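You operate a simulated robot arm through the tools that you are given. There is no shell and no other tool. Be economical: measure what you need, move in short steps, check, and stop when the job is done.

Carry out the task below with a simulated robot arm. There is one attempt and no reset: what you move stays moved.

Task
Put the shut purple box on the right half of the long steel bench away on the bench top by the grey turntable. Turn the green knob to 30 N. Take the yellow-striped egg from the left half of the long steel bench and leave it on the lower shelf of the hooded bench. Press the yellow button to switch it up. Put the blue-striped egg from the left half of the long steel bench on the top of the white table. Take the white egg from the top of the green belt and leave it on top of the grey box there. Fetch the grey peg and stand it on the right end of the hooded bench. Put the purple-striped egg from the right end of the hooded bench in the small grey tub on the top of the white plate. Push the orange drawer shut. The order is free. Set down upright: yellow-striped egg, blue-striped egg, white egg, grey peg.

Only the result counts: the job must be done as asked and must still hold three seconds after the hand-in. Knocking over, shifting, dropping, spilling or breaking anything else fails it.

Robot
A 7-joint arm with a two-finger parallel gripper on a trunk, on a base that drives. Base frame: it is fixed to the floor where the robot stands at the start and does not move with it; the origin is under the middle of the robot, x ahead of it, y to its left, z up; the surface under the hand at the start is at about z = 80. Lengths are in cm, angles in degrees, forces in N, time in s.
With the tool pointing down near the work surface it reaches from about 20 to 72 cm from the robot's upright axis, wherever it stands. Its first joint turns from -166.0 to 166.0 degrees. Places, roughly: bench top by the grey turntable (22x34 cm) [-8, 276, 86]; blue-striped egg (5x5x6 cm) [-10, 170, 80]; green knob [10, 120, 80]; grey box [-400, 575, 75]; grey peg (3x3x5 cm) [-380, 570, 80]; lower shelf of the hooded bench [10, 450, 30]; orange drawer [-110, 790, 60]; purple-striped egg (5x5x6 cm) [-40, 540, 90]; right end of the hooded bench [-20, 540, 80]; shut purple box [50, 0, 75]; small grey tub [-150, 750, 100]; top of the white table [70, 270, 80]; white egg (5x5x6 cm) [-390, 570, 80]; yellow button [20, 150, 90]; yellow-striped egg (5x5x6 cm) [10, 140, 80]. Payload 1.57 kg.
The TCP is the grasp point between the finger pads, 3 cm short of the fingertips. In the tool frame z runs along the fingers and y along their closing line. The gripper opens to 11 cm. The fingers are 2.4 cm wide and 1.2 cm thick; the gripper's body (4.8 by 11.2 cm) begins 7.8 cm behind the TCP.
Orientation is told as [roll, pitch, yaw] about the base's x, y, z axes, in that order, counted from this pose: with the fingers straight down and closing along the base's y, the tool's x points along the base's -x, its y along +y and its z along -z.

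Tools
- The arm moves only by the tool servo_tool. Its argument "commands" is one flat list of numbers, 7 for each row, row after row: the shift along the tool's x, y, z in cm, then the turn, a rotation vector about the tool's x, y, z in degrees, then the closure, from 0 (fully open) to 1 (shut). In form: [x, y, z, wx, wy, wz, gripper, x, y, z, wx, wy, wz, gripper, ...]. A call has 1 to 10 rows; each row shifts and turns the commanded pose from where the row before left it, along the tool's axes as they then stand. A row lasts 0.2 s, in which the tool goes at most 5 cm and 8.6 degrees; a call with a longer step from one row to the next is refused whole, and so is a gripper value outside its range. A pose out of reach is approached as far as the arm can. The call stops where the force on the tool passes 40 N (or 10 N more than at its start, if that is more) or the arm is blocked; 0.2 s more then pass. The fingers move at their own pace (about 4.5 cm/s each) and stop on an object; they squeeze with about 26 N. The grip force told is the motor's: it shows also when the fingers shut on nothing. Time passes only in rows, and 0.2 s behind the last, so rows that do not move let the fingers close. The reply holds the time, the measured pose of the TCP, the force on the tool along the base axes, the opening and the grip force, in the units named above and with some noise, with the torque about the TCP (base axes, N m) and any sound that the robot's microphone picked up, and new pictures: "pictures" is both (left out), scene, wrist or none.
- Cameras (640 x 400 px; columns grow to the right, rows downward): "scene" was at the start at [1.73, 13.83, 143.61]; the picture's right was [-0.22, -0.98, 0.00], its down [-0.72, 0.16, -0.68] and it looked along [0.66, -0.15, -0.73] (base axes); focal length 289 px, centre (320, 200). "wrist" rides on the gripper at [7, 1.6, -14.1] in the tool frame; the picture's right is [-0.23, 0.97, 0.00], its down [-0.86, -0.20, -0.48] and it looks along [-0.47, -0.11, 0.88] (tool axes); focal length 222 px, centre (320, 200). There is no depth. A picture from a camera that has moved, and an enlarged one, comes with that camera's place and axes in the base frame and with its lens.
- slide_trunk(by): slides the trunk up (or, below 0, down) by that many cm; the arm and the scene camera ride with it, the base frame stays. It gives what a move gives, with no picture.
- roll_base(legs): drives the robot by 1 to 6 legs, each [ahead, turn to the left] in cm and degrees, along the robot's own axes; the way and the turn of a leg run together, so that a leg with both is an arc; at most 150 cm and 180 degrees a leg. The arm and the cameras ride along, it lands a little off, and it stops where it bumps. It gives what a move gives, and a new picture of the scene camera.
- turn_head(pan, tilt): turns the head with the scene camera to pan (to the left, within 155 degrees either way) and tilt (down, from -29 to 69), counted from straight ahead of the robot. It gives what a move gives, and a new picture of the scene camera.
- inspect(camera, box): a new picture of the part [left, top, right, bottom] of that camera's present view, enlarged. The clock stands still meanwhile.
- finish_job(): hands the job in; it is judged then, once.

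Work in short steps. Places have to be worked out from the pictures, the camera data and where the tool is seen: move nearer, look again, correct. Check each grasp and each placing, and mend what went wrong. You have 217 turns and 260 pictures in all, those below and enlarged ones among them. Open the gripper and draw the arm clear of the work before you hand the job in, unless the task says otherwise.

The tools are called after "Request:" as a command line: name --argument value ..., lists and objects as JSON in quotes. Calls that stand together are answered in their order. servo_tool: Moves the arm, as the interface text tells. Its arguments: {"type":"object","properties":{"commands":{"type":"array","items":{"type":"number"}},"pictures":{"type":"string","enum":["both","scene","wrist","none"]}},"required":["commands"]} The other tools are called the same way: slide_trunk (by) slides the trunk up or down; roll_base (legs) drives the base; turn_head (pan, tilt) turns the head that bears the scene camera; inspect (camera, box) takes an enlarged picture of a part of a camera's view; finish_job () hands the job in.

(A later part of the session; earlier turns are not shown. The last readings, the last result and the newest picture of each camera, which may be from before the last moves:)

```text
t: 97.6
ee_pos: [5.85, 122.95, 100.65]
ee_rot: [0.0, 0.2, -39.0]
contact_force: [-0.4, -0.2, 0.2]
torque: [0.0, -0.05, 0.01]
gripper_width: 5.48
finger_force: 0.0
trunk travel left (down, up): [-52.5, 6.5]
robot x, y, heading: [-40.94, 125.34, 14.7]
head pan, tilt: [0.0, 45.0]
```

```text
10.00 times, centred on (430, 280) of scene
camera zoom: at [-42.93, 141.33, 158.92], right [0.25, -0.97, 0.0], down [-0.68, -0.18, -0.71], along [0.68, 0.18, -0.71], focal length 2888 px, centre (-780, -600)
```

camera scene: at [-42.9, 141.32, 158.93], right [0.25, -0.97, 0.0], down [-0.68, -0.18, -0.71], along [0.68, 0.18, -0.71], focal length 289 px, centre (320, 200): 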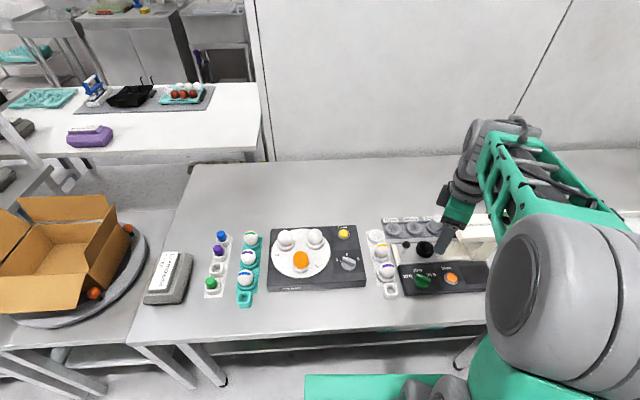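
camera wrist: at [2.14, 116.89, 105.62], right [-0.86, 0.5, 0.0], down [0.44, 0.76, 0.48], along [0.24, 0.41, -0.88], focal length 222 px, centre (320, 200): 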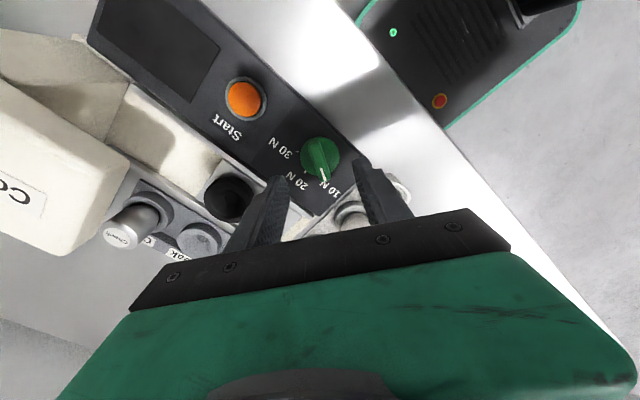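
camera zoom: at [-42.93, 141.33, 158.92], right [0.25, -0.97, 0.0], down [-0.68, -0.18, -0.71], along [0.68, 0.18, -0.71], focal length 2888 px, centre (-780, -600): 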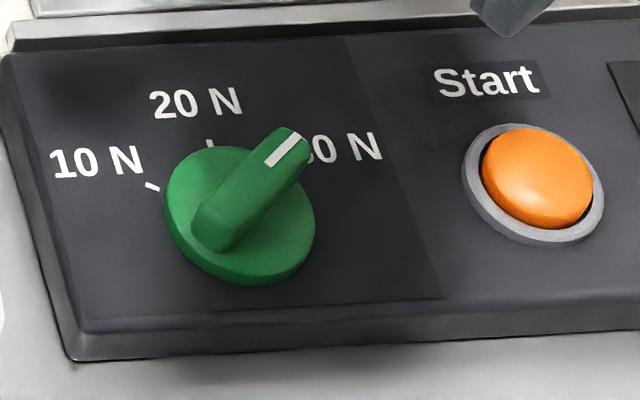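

The mark is at about −35°, while the labels' symmetry puts 30 N at about −44°. I regrip and turn ~9° more.

Request:
servo_tool --commands '[0.26, 0.24, 4, 0, 0, 0, 0.5, 0, 0, 4, 0, 0, 0, 0.5, 0, 0, 4, 0, 0, 0, 0.5, 0, 0, 3.1, 0, 0, 0, 0.5, 0, 0, 0, 0, 0, 0, 1, 0, 0, 0, 0, 0, 0, 1, 0, 0, 0, 0, 0, 0, 1, 0, 0, 0, 0, 0, 4.5, 1, 0, 0, 0, 0, 0, 4.5, 1, 0, 0, 0, 0, 0, 0, 1]' --pictures "none"

Request:
servo_tool --commands '[0, 0, 0, 0, 0, 0, 0.5, 0, 0, 0, 0, 0, 0, 0.5, 0, 0, -3, 0, 0, 0, 0.5, 0, 0, -4, 0, 0, 0, 0.5, 0, 0, -4, 0, 0, 0, 0.5, 0, 0, -4, 0, 0, 0, 0.5]' --pictures "none"

Request:
inspect --camera "scene" --box '[400, 260, 460, 300]'

Request:
inspect --camera "wrist" --box '[280, 100, 380, 160]'

```text
t: 99.8
ee_pos: [5.65, 123.44, 85.52]
ee_rot: [0.0, 0.0, -48.1]
contact_force: [-0.7, -8.8, -5.1]
torque: [-0.34, -0.13, 0.03]
gripper_width: 4.15
finger_force: 45.1
trunk travel left (down, up): [-52.5, 6.5]
robot x, y, heading: [-41.06, 125.8, 14.3]
head pan, tilt: [0.0, 45.0]
```

```text
t: 101.2
ee_pos: [5.82, 123.73, 100.55]
ee_rot: [0.0, 0.1, -47.9]
contact_force: [0.1, -0.5, 0.4]
torque: [0.01, 0.0, 0.05]
gripper_width: 5.5
finger_force: 0.1
trunk travel left (down, up): [-52.5, 6.5]
robot x, y, heading: [-41.38, 126.05, 14.4]
head pan, tilt: [0.0, 45.0]
```

```text
10.00 times, centred on (430, 280) of scene
camera zoom: at [-42.92, 141.33, 158.92], right [0.25, -0.97, 0.0], down [-0.68, -0.18, -0.71], along [0.68, 0.18, -0.71], focal length 2888 px, centre (-780, -600)
```

zoom: 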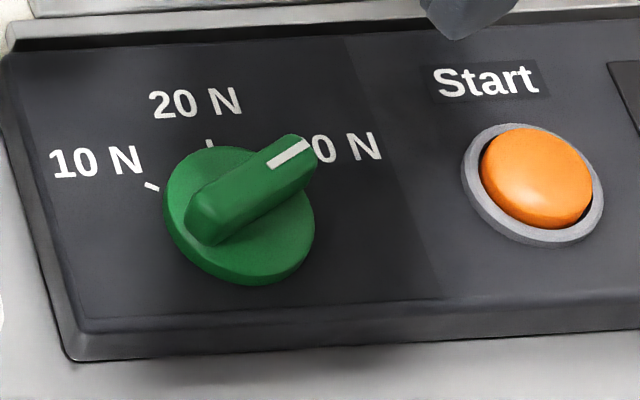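

```text
6.40 times, centred on (330, 130) of wrist
camera zoom: at [2.29, 130.01, 114.57], right [0.88, 0.48, 0.0], down [0.42, -0.77, 0.48], along [0.23, -0.42, -0.88], focal length 1422 px, centre (256, 648)
```

zoom: 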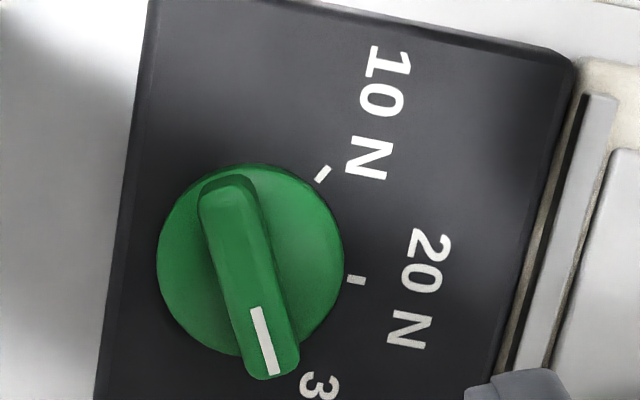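

The close top view plus tool rotation (121° total from 10 N) put the mark on 30 N. Now I go to the yellow "Lamp" button at ≈(15,148.7), fingers shut.

Request:
servo_tool --commands '[2.09, 3.9, 0, 0, 0, 0, 1, 2.09, 3.9, 0, 0, 0, 0, 1, 2.09, 3.9, 0, 0, 0, 0, 1, 2.09, 3.9, 0, 0, 0, 0, 1, 2.09, 3.9, 0, 0, 0, 0, 1, 2.09, 3.9, 0, 0, 0, 0, 1, 0, 0, 0, 0, 0, -8.2, 1, 0, 0, 0, 0, 0, -8.2, 1, 0, 0, 0, 0, 0, -8.2, 1, 0, 0, 0, 0, 0, -8.2, 1]' --pictures "none"

Request:
servo_tool --commands '[0, 0, 0, 0, 0, -8, 1, 0, 0, 0, 0, 0, -8, 1, 0, 0, 0, 0, 0, -8, 1, 0, 0, 0, 0, 0, -8, 1]' --pictures "wrist"

Request:
inspect --camera "wrist" --box '[220, 60, 420, 220]'

Request:
inspect --camera "scene" --box '[300, 205, 400, 285]'

```text
t: 103.4
ee_pos: [14.72, 148.6, 100.49]
ee_rot: [-0.1, 0.0, -15.1]
contact_force: [0.8, 0.6, 0.2]
torque: [-0.03, -0.03, -0.02]
gripper_width: 0.03
finger_force: 21.4
trunk travel left (down, up): [-52.5, 6.5]
robot x, y, heading: [-41.09, 125.62, 14.5]
head pan, tilt: [0.0, 45.0]
```

```text
t: 104.4
ee_pos: [14.58, 148.55, 100.39]
ee_rot: [0.0, -0.1, 16.9]
contact_force: [0.1, -0.6, 0.0]
torque: [0.06, -0.01, 0.01]
gripper_width: 0.0
finger_force: 21.6
trunk travel left (down, up): [-52.5, 6.5]
robot x, y, heading: [-41.18, 125.78, 14.6]
head pan, tilt: [0.0, 45.0]
camera wrist: at [7.54, 148.05, 114.44], right [-0.07, 1.0, 0.0], down [0.88, 0.06, 0.48], along [0.48, 0.03, -0.88], focal length 222 px, centre (320, 200)
```

wrist: 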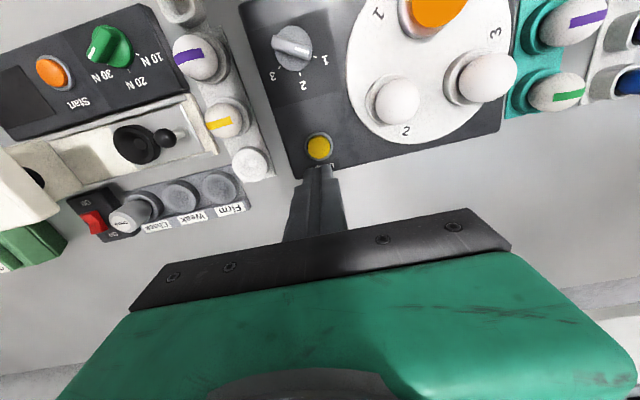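

```text
2.50 times, centred on (320, 140) of wrist
camera zoom: at [7.54, 148.05, 114.44], right [-0.07, 1.0, 0.0], down [0.88, 0.06, 0.48], along [0.48, 0.03, -0.88], focal length 555 px, centre (320, 350)
```

zoom: 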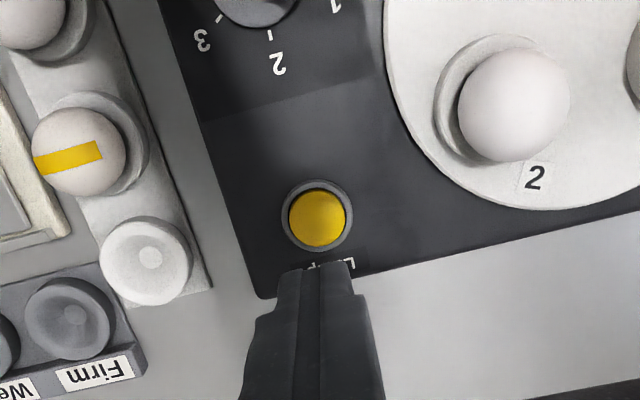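

```text
5.00 times, centred on (350, 245) of scene
camera zoom: at [-42.91, 141.33, 158.93], right [0.25, -0.97, 0.0], down [-0.68, -0.18, -0.71], along [0.68, 0.18, -0.71], focal length 1444 px, centre (170, -25)
```

zoom: 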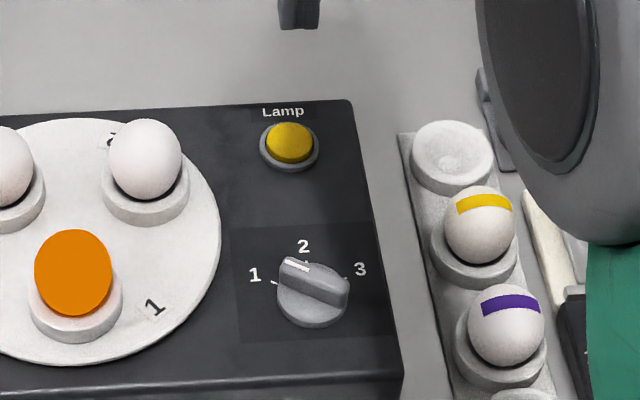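

Triangulated button: (15.8,148.55,84.2). I position above it and press down slowly.

Request:
servo_tool --commands '[-1.17, -0.35, 4, 0, 0, 0, 1, 0, 0, 4, 0, 0, 0, 1, 0, 0, 3.8, 0, 0, 0, 1, 0, 0, 0, 0, 0, 0, 1]' --pictures "none"

Request:
inspect --camera "scene" --box '[310, 205, 390, 270]'

Request:
inspect --camera "wrist" --box '[270, 90, 370, 190]'

```text
t: 105.4
ee_pos: [15.97, 148.41, 88.5]
ee_rot: [-0.1, 0.1, 16.8]
contact_force: [-0.9, 0.6, 0.4]
torque: [-0.04, -0.03, 0.03]
gripper_width: 0.0
finger_force: 21.2
trunk travel left (down, up): [-52.5, 6.5]
robot x, y, heading: [-41.18, 125.49, 14.6]
head pan, tilt: [0.0, 45.0]
```

```text
6.15 times, centred on (350, 238) of scene
camera zoom: at [-42.89, 141.34, 158.93], right [0.25, -0.97, 0.0], down [-0.68, -0.18, -0.71], along [0.68, 0.18, -0.71], focal length 1777 px, centre (135, -31)
```

zoom: 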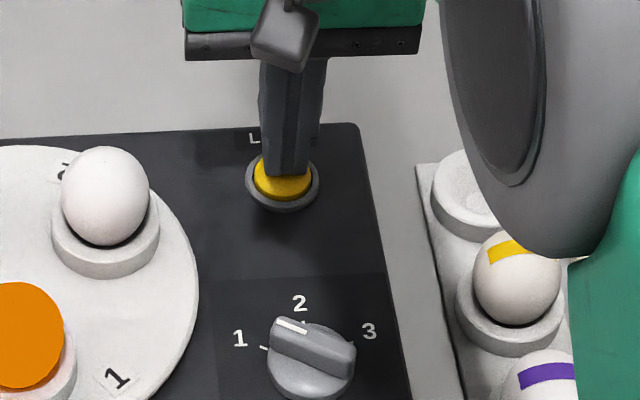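

```text
4.00 times, centred on (320, 140) of wrist
camera zoom: at [8.83, 148.0, 102.52], right [-0.06, 1.0, 0.0], down [0.88, 0.06, 0.48], along [0.48, 0.03, -0.88], focal length 888 px, centre (320, 440)
```

zoom: 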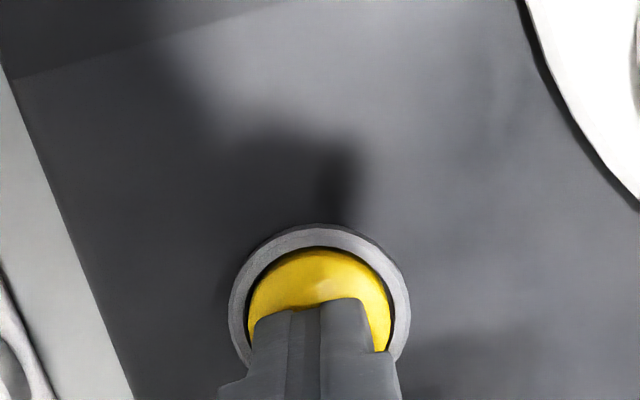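

The tip is over the button. I press in small steps and listen.

Request:
servo_tool --commands '[0, 0, 0.6, 0, 0, 0, 1, 0, 0, 0.5, 0, 0, 0, 1, 0, 0, 0.3, 0, 0, 0, 1, 0, 0, 0.3, 0, 0, 0, 1]' --pictures "none"

```text
t: 106.4
ee_pos: [16.06, 148.57, 87.46]
ee_rot: [0.0, -0.6, 16.8]
contact_force: [-6.0, -4.0, 40.4]
torque: [-0.18, 0.34, 0.12]
gripper_width: 0.0
finger_force: 21.6
trunk travel left (down, up): [-52.5, 6.5]
robot x, y, heading: [-41.17, 125.83, 14.7]
head pan, tilt: [0.0, 45.0]
heard: click
```

A click was heard. I lift off and check the lamp and button.

Request:
servo_tool --commands '[0, 0, -2, 0, 0, 0, 1, 0, 0, -4, 0, 0, 0, 1, 0, 0, -4, 0, 0, 0, 1, 0, 0, -4, 0, 0, 0, 1]' --pictures "none"

Request:
inspect --camera "scene" --box '[220, 200, 420, 315]'

```text
t: 107.4
ee_pos: [16.07, 148.39, 100.86]
ee_rot: [-0.1, 0.2, 16.7]
contact_force: [0.3, 0.1, -0.5]
torque: [-0.02, 0.02, 0.0]
gripper_width: 0.02
finger_force: 21.2
trunk travel left (down, up): [-52.5, 6.5]
robot x, y, heading: [-40.95, 125.6, 14.5]
head pan, tilt: [0.0, 45.0]
```

```text
3.20 times, centred on (320, 258) of scene
camera zoom: at [-42.91, 141.33, 158.92], right [0.25, -0.97, 0.0], down [-0.68, -0.18, -0.71], along [0.68, 0.18, -0.71], focal length 924 px, centre (320, 16)
```

zoom: 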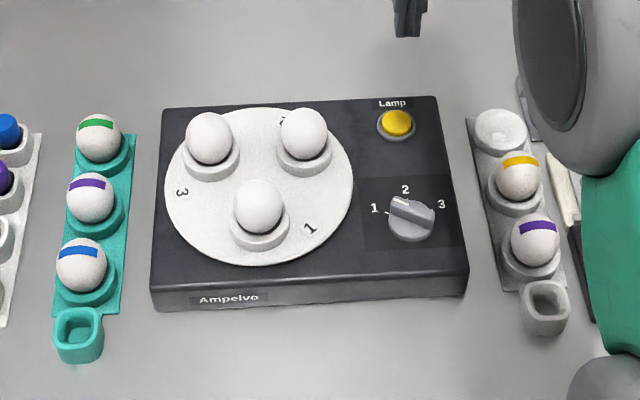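

The egg at position 1 no longer glows orange. I look closely at the lamp's state.

Request:
inspect --camera "scene" --box '[260, 215, 360, 285]'

Request:
servo_tool --commands '[0, 0, -3, 0, 0, 0, 0]' --pictures "wrist"

```text
5.71 times, centred on (310, 250) of scene
camera zoom: at [-42.91, 141.33, 158.92], right [0.25, -0.97, 0.0], down [-0.68, -0.18, -0.71], along [0.68, 0.18, -0.71], focal length 1650 px, centre (377, -86)
```

zoom: 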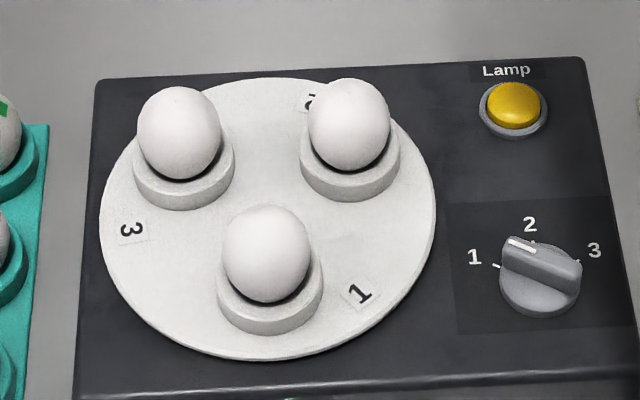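

```text
t: 107.8
ee_pos: [16.05, 148.39, 103.91]
ee_rot: [-0.1, 0.0, 16.8]
contact_force: [0.0, -0.2, -0.5]
torque: [0.01, -0.02, 0.0]
gripper_width: 3.19
finger_force: 0.1
trunk travel left (down, up): [-52.5, 6.5]
robot x, y, heading: [-40.92, 125.6, 14.6]
head pan, tilt: [0.0, 45.0]
camera wrist: at [8.93, 147.93, 117.89], right [-0.06, 1.0, 0.0], down [0.88, 0.06, 0.48], along [0.48, 0.03, -0.88], focal length 222 px, centre (320, 200)
```

wrist: 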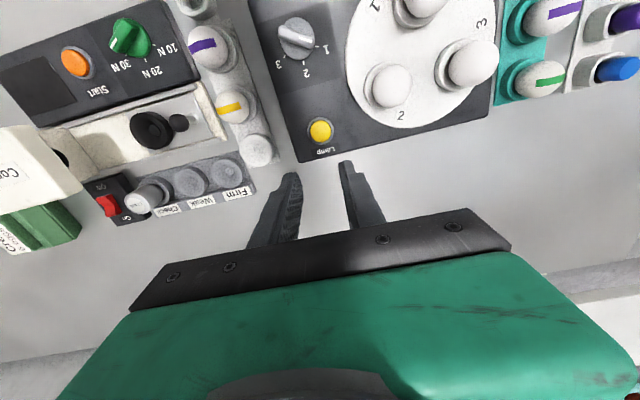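

One press toggled the lamp with a click; that's done. Now the yellow-striped egg at ≈(12.4,135.8): I move above it with the fingers closing across the rack.

Request:
servo_tool --commands '[2.38, -3.67, 0, 0, 0, 0, 0.35, 2.38, -3.67, 0, 0, 0, 0, 0.35, 2.38, -3.67, -0.5, 0, 0, 0, 0.35, 0, 0, 0, 0, 0, 0, 0.35]' --pictures "wrist"

Request:
inspect --camera "wrist" --box '[230, 60, 430, 220]'

Request:
inspect --camera "scene" --box '[350, 210, 430, 300]'

```text
t: 108.8
ee_pos: [12.24, 135.71, 104.38]
ee_rot: [0.0, 0.0, 16.8]
contact_force: [0.0, -0.5, 0.6]
torque: [0.0, 0.0, -0.01]
gripper_width: 7.14
finger_force: 0.0
trunk travel left (down, up): [-52.5, 6.5]
robot x, y, heading: [-41.13, 125.35, 15.0]
head pan, tilt: [0.0, 45.0]
camera wrist: at [5.01, 135.3, 118.43], right [-0.06, 1.0, 0.0], down [0.88, 0.06, 0.48], along [0.48, 0.03, -0.88], focal length 222 px, centre (320, 200)
```

wrist: 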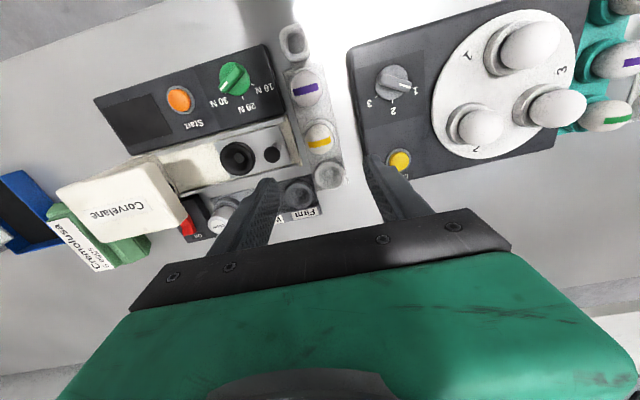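

```text
2.50 times, centred on (330, 140) of wrist
camera zoom: at [5.01, 135.3, 118.43], right [-0.06, 1.0, 0.0], down [0.88, 0.06, 0.48], along [0.48, 0.03, -0.88], focal length 555 px, centre (295, 350)
```

zoom: 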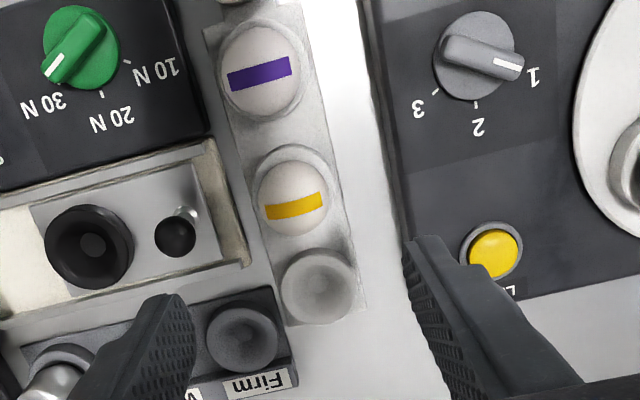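

```text
4.44 times, centred on (390, 255) of scene
camera zoom: at [-42.92, 141.3, 158.93], right [0.25, -0.97, 0.0], down [-0.68, -0.18, -0.71], along [0.68, 0.18, -0.71], focal length 1284 px, centre (9, -44)
```

zoom: 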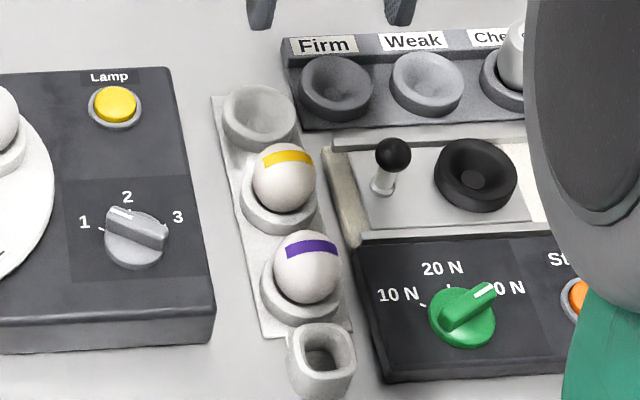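

The two views place the egg centre at ≈(13.6,135.75,82.5). I shift over it and descend to just above for verification.

Request:
servo_tool --commands '[-1.31, -0.3, 3, 0, 0, 0, 0.46, 0, 0, 4, 0, 0, 0, 0.46, 0, 0, 3.5, 0, 0, 0, 0.46, 0, 0, 0, 0, 0, 0, 0.46]' --pictures "wrist"

Request:
inspect --camera "wrist" --box '[250, 80, 410, 220]'

Request:
inspect --camera "scene" --box '[350, 210, 430, 300]'

```text
t: 109.8
ee_pos: [13.63, 136.0, 94.03]
ee_rot: [0.1, 0.0, 16.8]
contact_force: [0.0, 0.7, -0.3]
torque: [-0.02, 0.02, -0.02]
gripper_width: 5.95
finger_force: 0.2
trunk travel left (down, up): [-52.5, 6.5]
robot x, y, heading: [-41.4, 125.68, 14.8]
head pan, tilt: [0.0, 45.0]
camera wrist: at [6.4, 135.55, 108.04], right [-0.06, 1.0, 0.0], down [0.88, 0.06, 0.48], along [0.48, 0.03, -0.88], focal length 222 px, centre (320, 200)
```

wrist: 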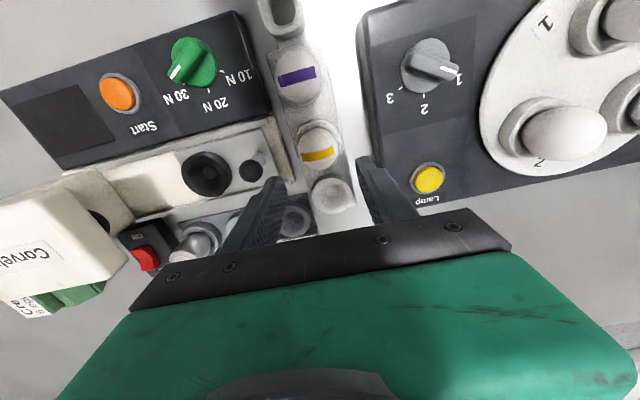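

```text
2.86 times, centred on (330, 150) of wrist
camera zoom: at [6.4, 135.55, 108.04], right [-0.06, 1.0, 0.0], down [0.88, 0.06, 0.48], along [0.48, 0.03, -0.88], focal length 635 px, centre (291, 343)
```

zoom: 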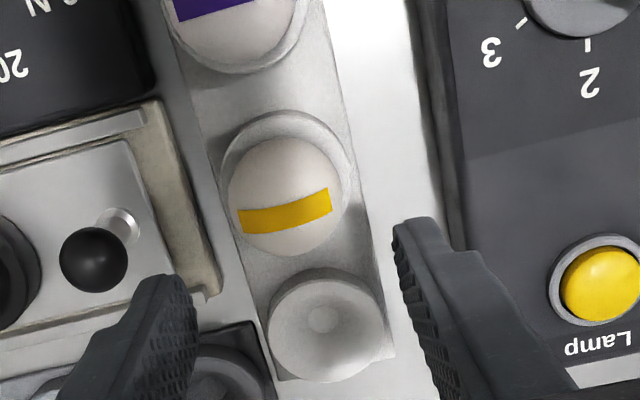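

```text
4.44 times, centred on (390, 255) of scene
camera zoom: at [-42.89, 141.33, 158.93], right [0.25, -0.97, 0.0], down [-0.68, -0.18, -0.71], along [0.68, 0.18, -0.71], focal length 1284 px, centre (9, -44)
```

zoom: 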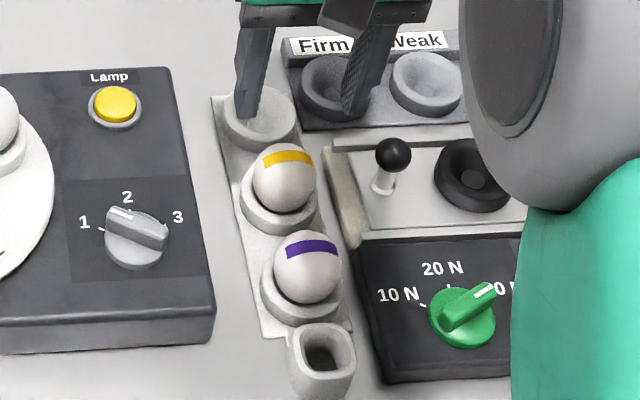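

I fine-shift 0.4 cm, narrow to 5.3 cm and descend around the egg.

Request:
servo_tool --commands '[0.39, 0.05, 0, 0, 0, 0, 0.519, 0, 0, 3, 0, 0, 0, 0.519, 0, 0, 3, 0, 0, 0, 0.519, 0, 0, 1.5, 0, 0, 0, 0.519, 0, 0, 1.2, 0, 0, 0, 0.519, 0, 0, 0, 0, 0, 0, 0.519]' --pictures "none"

Request:
inspect --camera "wrist" --box '[230, 60, 410, 220]'

Request:
inspect --camera "scene" --box '[350, 210, 430, 300]'

```text
t: 111.2
ee_pos: [13.31, 135.8, 85.27]
ee_rot: [0.0, 0.1, 16.9]
contact_force: [0.1, -0.3, -0.9]
torque: [-0.01, 0.0, 0.01]
gripper_width: 5.28
finger_force: 0.1
trunk travel left (down, up): [-52.5, 6.5]
robot x, y, heading: [-41.44, 125.48, 14.5]
head pan, tilt: [0.0, 45.0]
```

```text
2.50 times, centred on (320, 140) of wrist
camera zoom: at [6.13, 135.4, 99.25], right [-0.06, 1.0, 0.0], down [0.88, 0.06, 0.48], along [0.48, 0.03, -0.88], focal length 555 px, centre (320, 350)
```

zoom: 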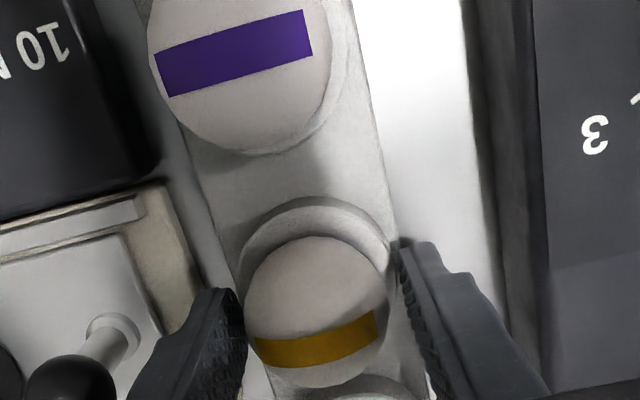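

```text
4.44 times, centred on (390, 255) of scene
camera zoom: at [-42.9, 141.33, 158.93], right [0.25, -0.97, 0.0], down [-0.68, -0.18, -0.71], along [0.68, 0.18, -0.71], focal length 1284 px, centre (9, -44)
```

zoom: 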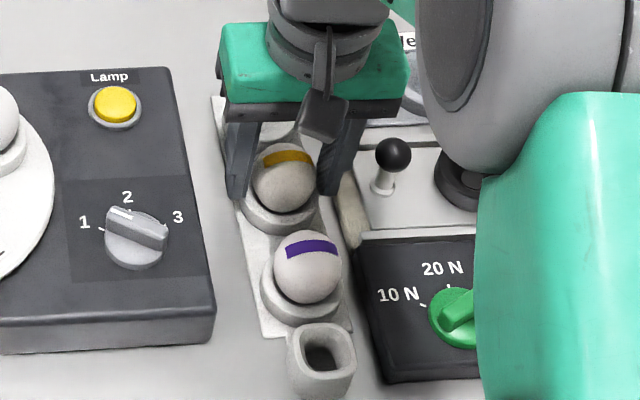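

Straddled with no contact. I close gently with a limited closure.

Request:
servo_tool --commands '[0, 0, 0, 0, 0, 0, 0.6, 0, 0, 0, 0, 0, 0, 0.64, 0, 0, 0, 0, 0, 0, 0.64, 0, 0, 0, 0, 0, 0, 0.64]' --pictures "none"

```text
t: 112.2
ee_pos: [13.38, 135.79, 85.32]
ee_rot: [0.0, 0.0, 16.9]
contact_force: [0.7, -2.2, 1.6]
torque: [-0.07, -0.05, 0.01]
gripper_width: 4.32
finger_force: 8.5
trunk travel left (down, up): [-52.5, 6.5]
robot x, y, heading: [-40.77, 125.71, 14.6]
head pan, tilt: [0.0, 45.0]
```

Proportional grip works (4.3 cm, 8.5 N). I firm it up a little and lift.

Request:
servo_tool --commands '[0, 0, 0, 0, 0, 0, 0.7, 0, 0, 0, 0, 0, 0, 0.7, 0, 0, -0.5, 0, 0, 0, 0.7, 0, 0, -1, 0, 0, 0, 0.7, 0, 0, -2, 0, 0, 0, 0.7, 0, 0, -3, 0, 0, 0, 0.7, 0, 0, -3, 0, 0, 0, 0.7, 0, 0, -3, 0, 0, 0, 0.7, 0, 0, 0, 0, 0, 0, 0.7]' --pictures "wrist"

Request:
inspect --camera "scene" --box '[340, 180, 450, 300]'

```text
t: 114.2
ee_pos: [13.28, 135.9, 97.67]
ee_rot: [0.1, 0.0, 16.7]
contact_force: [0.1, -0.1, -0.3]
torque: [0.05, 0.0, 0.01]
gripper_width: 4.28
finger_force: 9.2
trunk travel left (down, up): [-52.5, 6.5]
robot x, y, heading: [-41.27, 125.69, 14.8]
head pan, tilt: [0.0, 45.0]
camera wrist: at [6.13, 135.47, 111.63], right [-0.06, 1.0, 0.0], down [0.88, 0.06, 0.48], along [0.48, 0.03, -0.88], focal length 222 px, centre (320, 200)
```

wrist: 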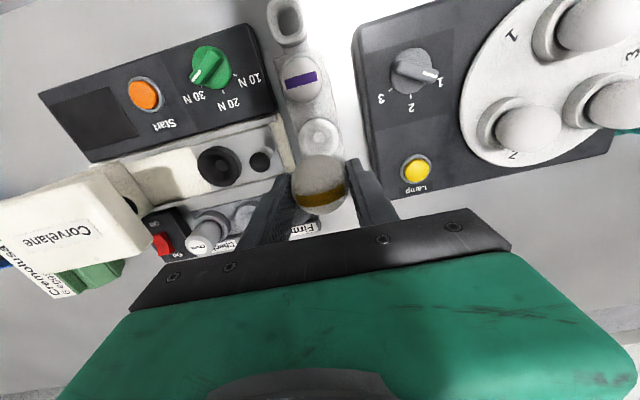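

```text
3.33 times, centred on (395, 240) of scene
camera zoom: at [-42.91, 141.33, 158.93], right [0.25, -0.97, 0.0], down [-0.68, -0.18, -0.71], along [0.68, 0.18, -0.71], focal length 963 px, centre (70, 67)
```

zoom: 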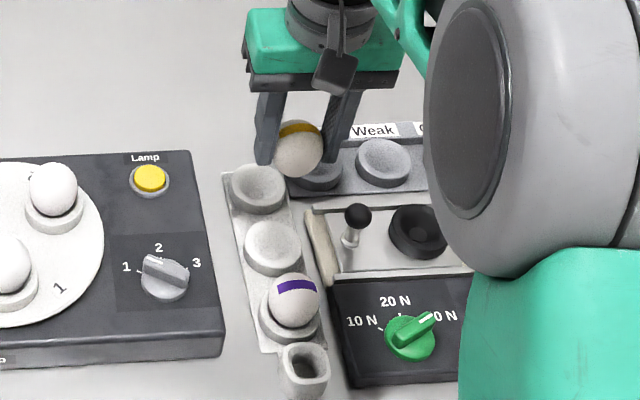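

Egg secured. I lift and retract, then drive up the aisle toward the hooded bench, looking around on the way.

Request:
servo_tool --commands '[2, 0, -4, 0, 0, 0, 0.75, 2, 0, -4, 0, 0, 0, 0.75, 2, 0, -4, 0, 0, 0, 0.75, 2, 0, -4, 0, 0, 0, 0.75, 4, 0, -2, 0, 0, 0, 0.75]' --pictures "none"

Request:
roll_base --legs '[[0, 92.5], [150, 0], [110, 0]]'

Request:
turn_head --pan -50 --tilt 20

```text
t: 115.4
ee_pos: [1.56, 132.39, 115.66]
ee_rot: [-0.1, 0.0, 16.8]
contact_force: [-0.3, 0.0, 0.0]
torque: [0.0, 0.01, -0.02]
gripper_width: 4.33
finger_force: 9.4
trunk travel left (down, up): [-52.5, 6.5]
robot x, y, heading: [-41.15, 125.65, 14.7]
head pan, tilt: [0.0, 45.0]
```

```text
t: 131.8
ee_pos: [-135.06, 409.2, 115.72]
ee_rot: [-0.1, 0.0, 111.5]
contact_force: [-0.6, -0.1, -1.4]
torque: [0.01, -0.01, 0.0]
gripper_width: 4.32
finger_force: 9.1
trunk travel left (down, up): [-52.5, 6.5]
robot x, y, heading: [-125.13, 367.48, 109.3]
head pan, tilt: [0.0, 45.0]
camera scene: at [-140.11, 364.19, 158.93], right [0.94, 0.33, 0.0], down [0.23, -0.67, -0.71], along [-0.23, 0.67, -0.71], focal length 289 px, centre (320, 200)
```

scene: 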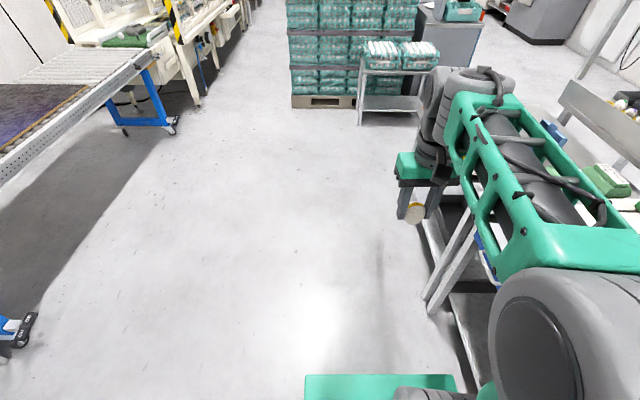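

```text
t: 133.0
ee_pos: [-135.05, 409.17, 115.78]
ee_rot: [0.0, 0.0, 111.5]
contact_force: [0.5, -0.2, -0.5]
torque: [-0.02, -0.01, -0.02]
gripper_width: 4.31
finger_force: 9.0
trunk travel left (down, up): [-52.5, 6.5]
robot x, y, heading: [-124.82, 367.06, 109.2]
head pan, tilt: [-50.0, 20.0]
camera scene: at [-132.67, 364.5, 162.79], right [0.86, -0.51, 0.0], down [-0.17, -0.29, -0.94], along [0.48, 0.81, -0.34], focal length 289 px, centre (320, 200)
```

scene: 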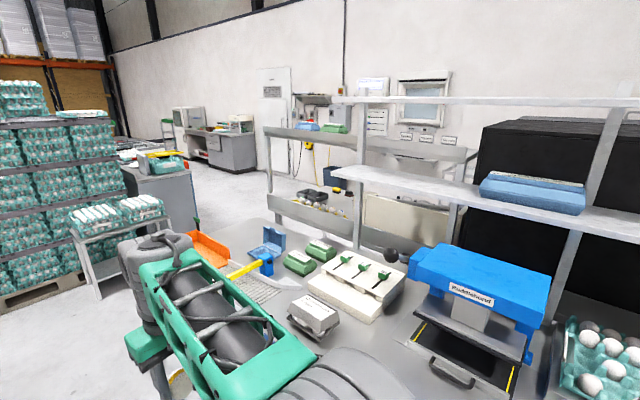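

Request:
roll_base --legs '[[130, 0]]'

Request:
turn_head --pan -100 --tilt 20

```text
t: 139.5
ee_pos: [-175.56, 532.64, 115.63]
ee_rot: [0.0, 0.0, 110.1]
contact_force: [-0.2, -0.1, -1.0]
torque: [-0.01, -0.01, 0.01]
gripper_width: 4.33
finger_force: 8.9
trunk travel left (down, up): [-52.5, 6.5]
robot x, y, heading: [-166.36, 490.66, 107.8]
head pan, tilt: [-50.0, 20.0]
camera scene: at [-174.18, 487.92, 162.8], right [0.85, -0.53, 0.0], down [-0.18, -0.29, -0.94], along [0.5, 0.8, -0.34], focal length 289 px, centre (320, 200)
```

scene: 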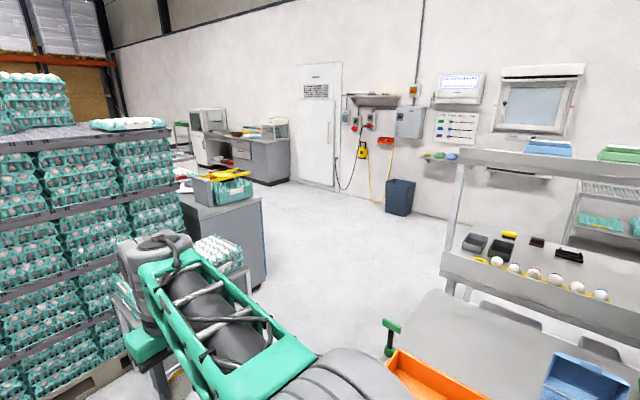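

```text
t: 140.7
ee_pos: [-175.55, 532.64, 115.66]
ee_rot: [0.0, 0.0, 110.2]
contact_force: [-0.2, -0.2, -0.3]
torque: [-0.01, 0.01, 0.01]
gripper_width: 4.34
finger_force: 9.3
trunk travel left (down, up): [-52.5, 6.5]
robot x, y, heading: [-166.41, 490.32, 107.9]
head pan, tilt: [-100.0, 20.0]
camera scene: at [-169.9, 481.31, 162.8], right [0.14, -0.99, 0.0], down [-0.34, -0.05, -0.94], along [0.93, 0.13, -0.34], focal length 289 px, centre (320, 200)
```

scene: 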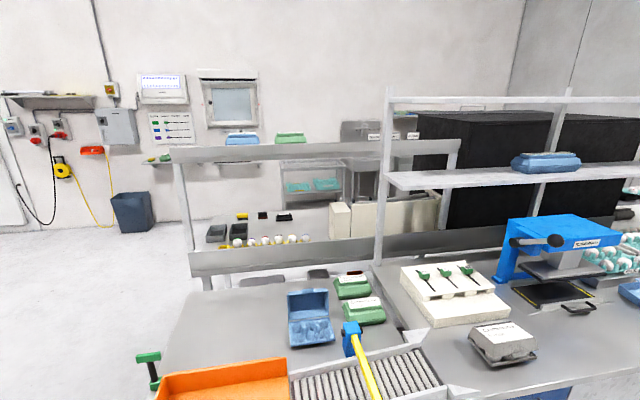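

The hooded bench stands behind this bench and is worked from its far side. I round the end of the front bench: forward 85, then turn right.

Request:
roll_base --legs '[[85, 0], [0, -91]]'

Request:
turn_head --pan -30 --tilt 25

```text
t: 149.1
ee_pos: [-149.64, 578.39, 115.61]
ee_rot: [0.1, -0.1, 17.5]
contact_force: [0.2, -0.6, -1.2]
torque: [-0.01, 0.01, -0.02]
gripper_width: 4.34
finger_force: 8.1
trunk travel left (down, up): [-52.5, 6.5]
robot x, y, heading: [-192.33, 571.04, 15.2]
head pan, tilt: [-100.0, 20.0]
camera scene: at [-201.25, 575.38, 162.8], right [-1.0, -0.09, 0.0], down [-0.03, 0.34, -0.94], along [0.09, -0.94, -0.34], focal length 289 px, centre (320, 200)
```

scene: 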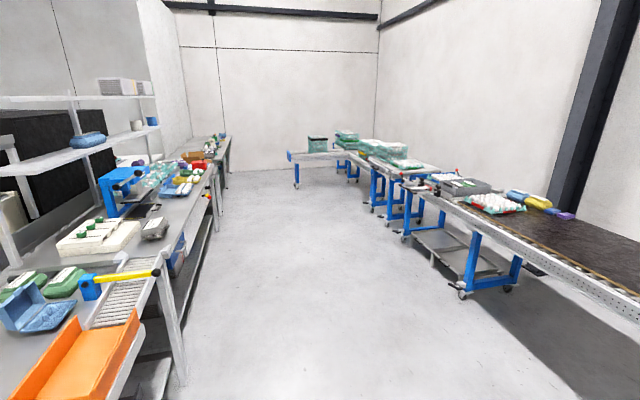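

```text
t: 150.5
ee_pos: [-149.56, 578.58, 115.68]
ee_rot: [0.1, 0.0, 17.5]
contact_force: [0.4, -0.7, -0.9]
torque: [0.0, 0.01, 0.02]
gripper_width: 4.31
finger_force: 8.7
trunk travel left (down, up): [-52.5, 6.5]
robot x, y, heading: [-192.29, 570.99, 15.4]
head pan, tilt: [-30.0, 25.0]
camera scene: at [-193.2, 582.31, 161.99], right [-0.26, -0.97, 0.0], down [-0.41, 0.11, -0.91], along [0.88, -0.23, -0.42], focal length 289 px, centre (320, 200)
```

scene: 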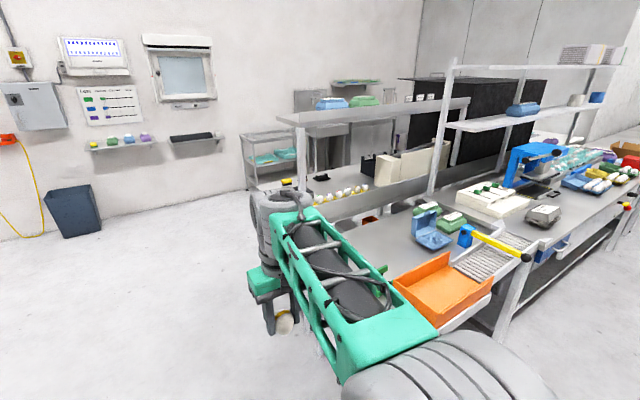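

Request:
roll_base --legs '[[150, 2]]'

Request:
turn_head --pan -60 --tilt 30

```text
t: 157.9
ee_pos: [-7.5, 622.03, 115.71]
ee_rot: [0.1, 0.1, 19.8]
contact_force: [-0.5, 0.2, -0.8]
torque: [-0.02, -0.01, -0.01]
gripper_width: 4.3
finger_force: 8.8
trunk travel left (down, up): [-52.5, 6.5]
robot x, y, heading: [-49.98, 612.96, 17.5]
head pan, tilt: [-30.0, 25.0]
camera scene: at [-51.34, 624.16, 161.99], right [-0.22, -0.98, 0.0], down [-0.41, 0.09, -0.91], along [0.89, -0.2, -0.42], focal length 289 px, centre (320, 200)
```

scene: 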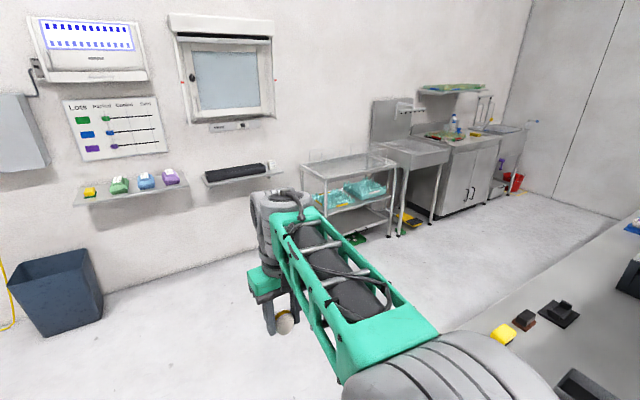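

```text
t: 158.8
ee_pos: [-7.57, 622.01, 115.65]
ee_rot: [0.0, 0.0, 19.8]
contact_force: [-0.6, -0.2, -0.5]
torque: [0.0, 0.03, 0.01]
gripper_width: 4.32
finger_force: 9.2
trunk travel left (down, up): [-52.5, 6.5]
robot x, y, heading: [-50.08, 613.08, 17.4]
head pan, tilt: [-60.0, 30.0]
camera scene: at [-53.67, 620.05, 161.19], right [-0.67, -0.74, 0.0], down [-0.37, 0.34, -0.87], along [0.64, -0.58, -0.5], focal length 289 px, centre (320, 200)
```

scene: 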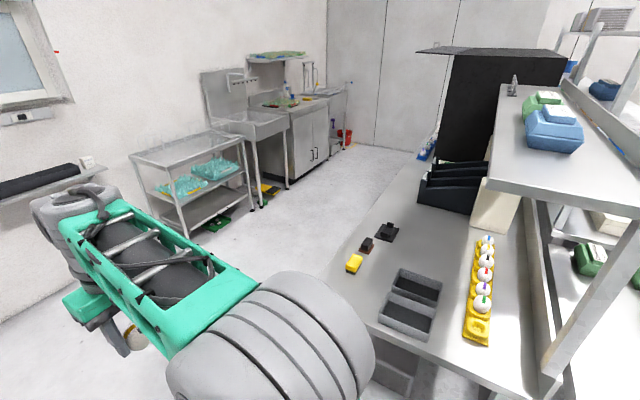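

The hooded bench's working side is clear, with an aisle behind. I drive around to its front and face it.

Request:
roll_base --legs '[[88, 0], [0, -90], [110, 0]]'

Request:
turn_head --pan 80 --tilt 35

Request:
turn_head --pan -85 --tilt 35

```text
t: 172.6
ee_pos: [76.7, 494.06, 115.65]
ee_rot: [0.0, 0.0, -70.4]
contact_force: [-0.1, 0.0, -0.5]
torque: [-0.02, 0.0, -0.01]
gripper_width: 4.33
finger_force: 9.0
trunk travel left (down, up): [-52.5, 6.5]
robot x, y, heading: [67.96, 536.62, -72.5]
head pan, tilt: [-60.0, 30.0]
camera scene: at [74.69, 540.36, 161.19], right [-0.74, 0.68, 0.0], down [0.34, 0.37, -0.87], along [-0.59, -0.64, -0.5], focal length 289 px, centre (320, 200)
```

scene: 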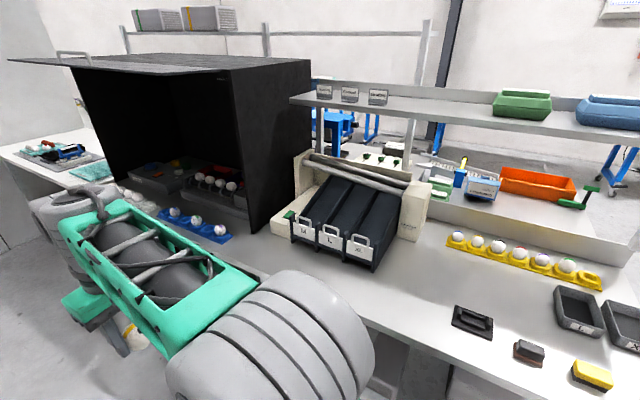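

```text
t: 174.8
ee_pos: [76.65, 494.06, 115.68]
ee_rot: [0.0, 0.0, -70.4]
contact_force: [0.0, 0.1, -1.1]
torque: [-0.03, -0.02, -0.01]
gripper_width: 4.32
finger_force: 8.5
trunk travel left (down, up): [-52.5, 6.5]
robot x, y, heading: [67.82, 536.39, -72.7]
head pan, tilt: [80.0, 35.0]
camera scene: at [89.54, 548.16, 160.41], right [0.13, -0.99, 0.0], down [-0.57, -0.07, -0.82], along [0.81, 0.1, -0.57], focal length 289 px, centre (320, 200)
```

scene: 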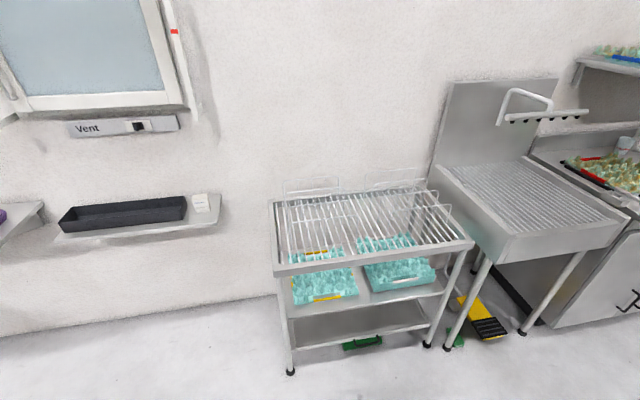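

```text
t: 177.3
ee_pos: [76.81, 494.25, 115.68]
ee_rot: [-0.1, 0.0, -70.3]
contact_force: [0.3, -0.1, -0.9]
torque: [0.03, 0.02, -0.03]
gripper_width: 4.32
finger_force: 9.1
trunk travel left (down, up): [-52.5, 6.5]
robot x, y, heading: [67.61, 536.54, -72.4]
head pan, tilt: [-85.0, 35.0]
camera scene: at [72.67, 543.67, 160.41], right [-0.38, 0.92, 0.0], down [0.53, 0.22, -0.82], along [-0.76, -0.31, -0.57], focal length 289 px, centre (320, 200)
```

scene: 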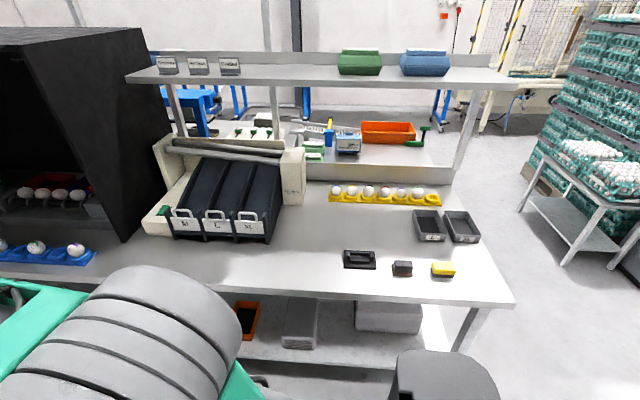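

I move along the bench so I'm opposite the lower shelf's middle, and face it.

Request:
roll_base --legs '[[55, 0], [0, -90]]'

Request:
turn_head --pan 0 --tilt 55

```text
t: 184.3
ee_pos: [41.93, 475.16, 115.66]
ee_rot: [0.1, 0.0, -159.6]
contact_force: [0.0, -0.2, -1.2]
torque: [0.0, -0.03, -0.01]
gripper_width: 4.31
finger_force: 9.4
trunk travel left (down, up): [-52.5, 6.5]
robot x, y, heading: [84.24, 484.79, -162.0]
head pan, tilt: [-85.0, 35.0]
camera scene: at [91.32, 479.9, 160.41], right [0.92, 0.39, 0.0], down [0.22, -0.53, -0.82], along [-0.32, 0.75, -0.57], focal length 289 px, centre (320, 200)
```

scene: 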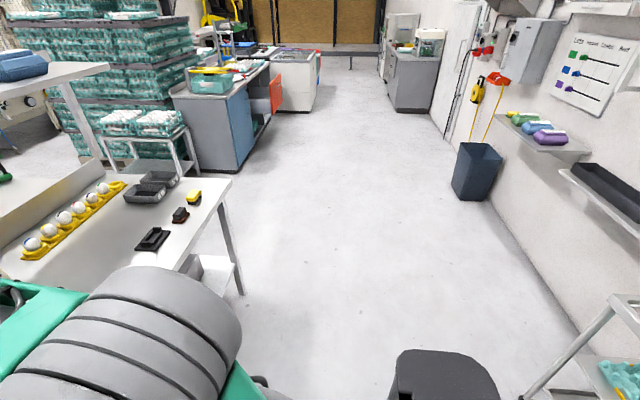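

```text
t: 185.8
ee_pos: [41.98, 475.35, 115.59]
ee_rot: [0.1, -0.1, -159.8]
contact_force: [0.4, -0.7, 0.2]
torque: [0.01, 0.06, -0.01]
gripper_width: 4.32
finger_force: 9.3
trunk travel left (down, up): [-52.5, 6.5]
robot x, y, heading: [84.28, 484.64, -162.1]
head pan, tilt: [0.0, 55.0]
camera scene: at [87.9, 469.57, 157.59], right [-0.31, 0.95, 0.0], down [0.78, 0.25, -0.57], along [-0.55, -0.18, -0.82], focal length 289 px, centre (320, 200)
```

scene: 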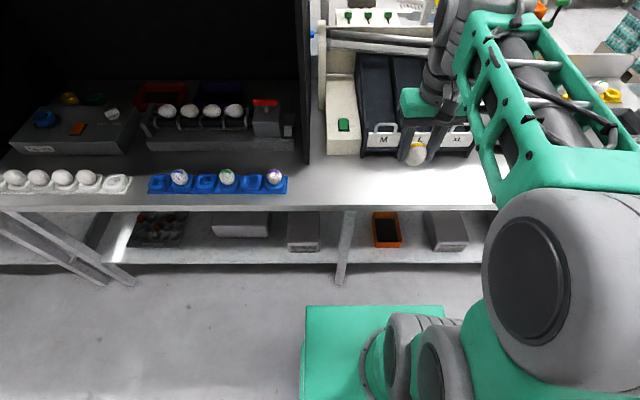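

I choose the free strip at the shelf's front, in front of the white box (≈(41.5,415), z≈30). I shift the base 52 cm along, then lower the trunk.

Request:
roll_base --legs '[[0, 90], [52, 0], [0, -91]]'

Request:
servo_tool --commands '[3, 0, -1, 0, 0, 0, 0.75, 2, 0, 0, 0, 0, 0, 0.75]' --pictures "none"

Request:
slide_trunk --by -45

Request:
turn_head --pan 0 --tilt 40

```text
t: 196.6
ee_pos: [58.92, 426.67, 115.71]
ee_rot: [-0.1, 0.0, -159.9]
contact_force: [0.3, 0.8, -0.6]
torque: [0.01, 0.02, 0.01]
gripper_width: 4.3
finger_force: 8.3
trunk travel left (down, up): [-52.5, 6.5]
robot x, y, heading: [101.24, 436.17, -161.9]
head pan, tilt: [0.0, 55.0]
camera scene: at [104.76, 420.9, 157.59], right [-0.31, 0.95, 0.0], down [0.78, 0.25, -0.57], along [-0.55, -0.18, -0.82], focal length 289 px, centre (320, 200)
```

scene: 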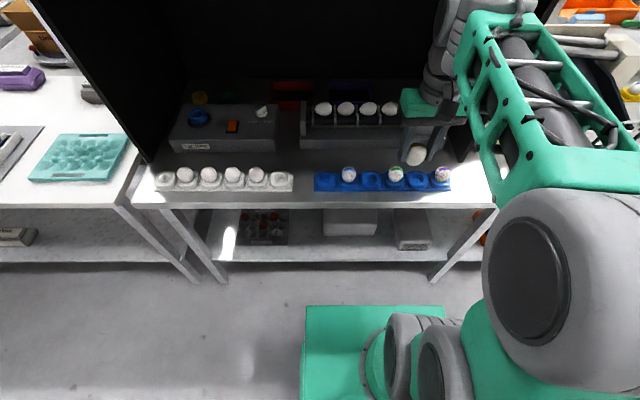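

```text
t: 197.2
ee_pos: [63.59, 428.51, 116.78]
ee_rot: [-0.1, -0.1, -159.8]
contact_force: [0.4, -0.2, -0.4]
torque: [-0.01, 0.01, -0.02]
gripper_width: 4.32
finger_force: 9.3
trunk travel left (down, up): [-52.5, 6.5]
robot x, y, heading: [101.36, 435.68, -162.2]
head pan, tilt: [0.0, 55.0]
```

```text
refused: -45 is not a number from -40 to 40
```

```text
t: 198.0
ee_pos: [63.55, 428.35, 116.8]
ee_rot: [0.0, 0.0, -159.8]
contact_force: [-0.4, 0.6, -1.2]
torque: [0.01, -0.01, -0.04]
gripper_width: 4.31
finger_force: 9.4
trunk travel left (down, up): [-52.5, 6.5]
robot x, y, heading: [101.24, 435.97, -162.0]
head pan, tilt: [0.0, 40.0]
camera scene: at [103.54, 420.5, 159.65], right [-0.31, 0.95, 0.0], down [0.61, 0.2, -0.77], along [-0.73, -0.24, -0.64], focal length 289 px, centre (320, 200)
```

scene: 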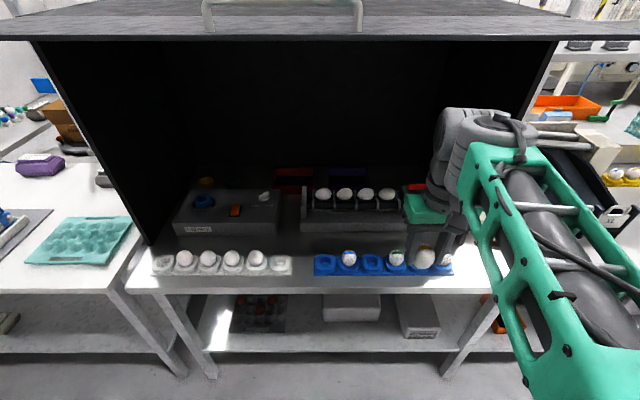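

Request:
slide_trunk --by -40

Request:
turn_head --pan 0 --tilt 40

```text
t: 201.8
ee_pos: [63.57, 428.31, 76.76]
ee_rot: [0.1, 0.0, -159.7]
contact_force: [-0.6, -0.4, -1.1]
torque: [-0.01, 0.0, 0.0]
gripper_width: 4.31
finger_force: 9.2
trunk travel left (down, up): [-12.5, 46.5]
robot x, y, heading: [101.15, 435.86, -162.1]
head pan, tilt: [0.0, 40.0]
```

```text
t: 202.4
ee_pos: [63.57, 428.32, 76.76]
ee_rot: [0.0, 0.0, -159.8]
contact_force: [0.2, -0.2, -0.8]
torque: [-0.03, 0.04, 0.02]
gripper_width: 4.3
finger_force: 8.8
trunk travel left (down, up): [-12.5, 46.5]
robot x, y, heading: [100.76, 435.79, -161.8]
head pan, tilt: [0.0, 40.0]
camera scene: at [103.54, 420.5, 119.66], right [-0.31, 0.95, 0.0], down [0.61, 0.2, -0.77], along [-0.73, -0.24, -0.64], focal length 289 px, centre (320, 200)
```

scene: 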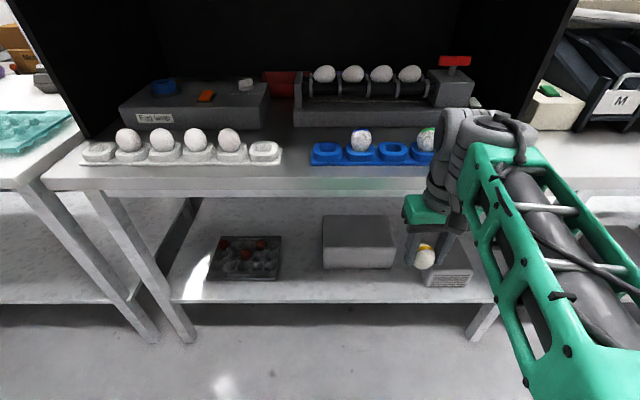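

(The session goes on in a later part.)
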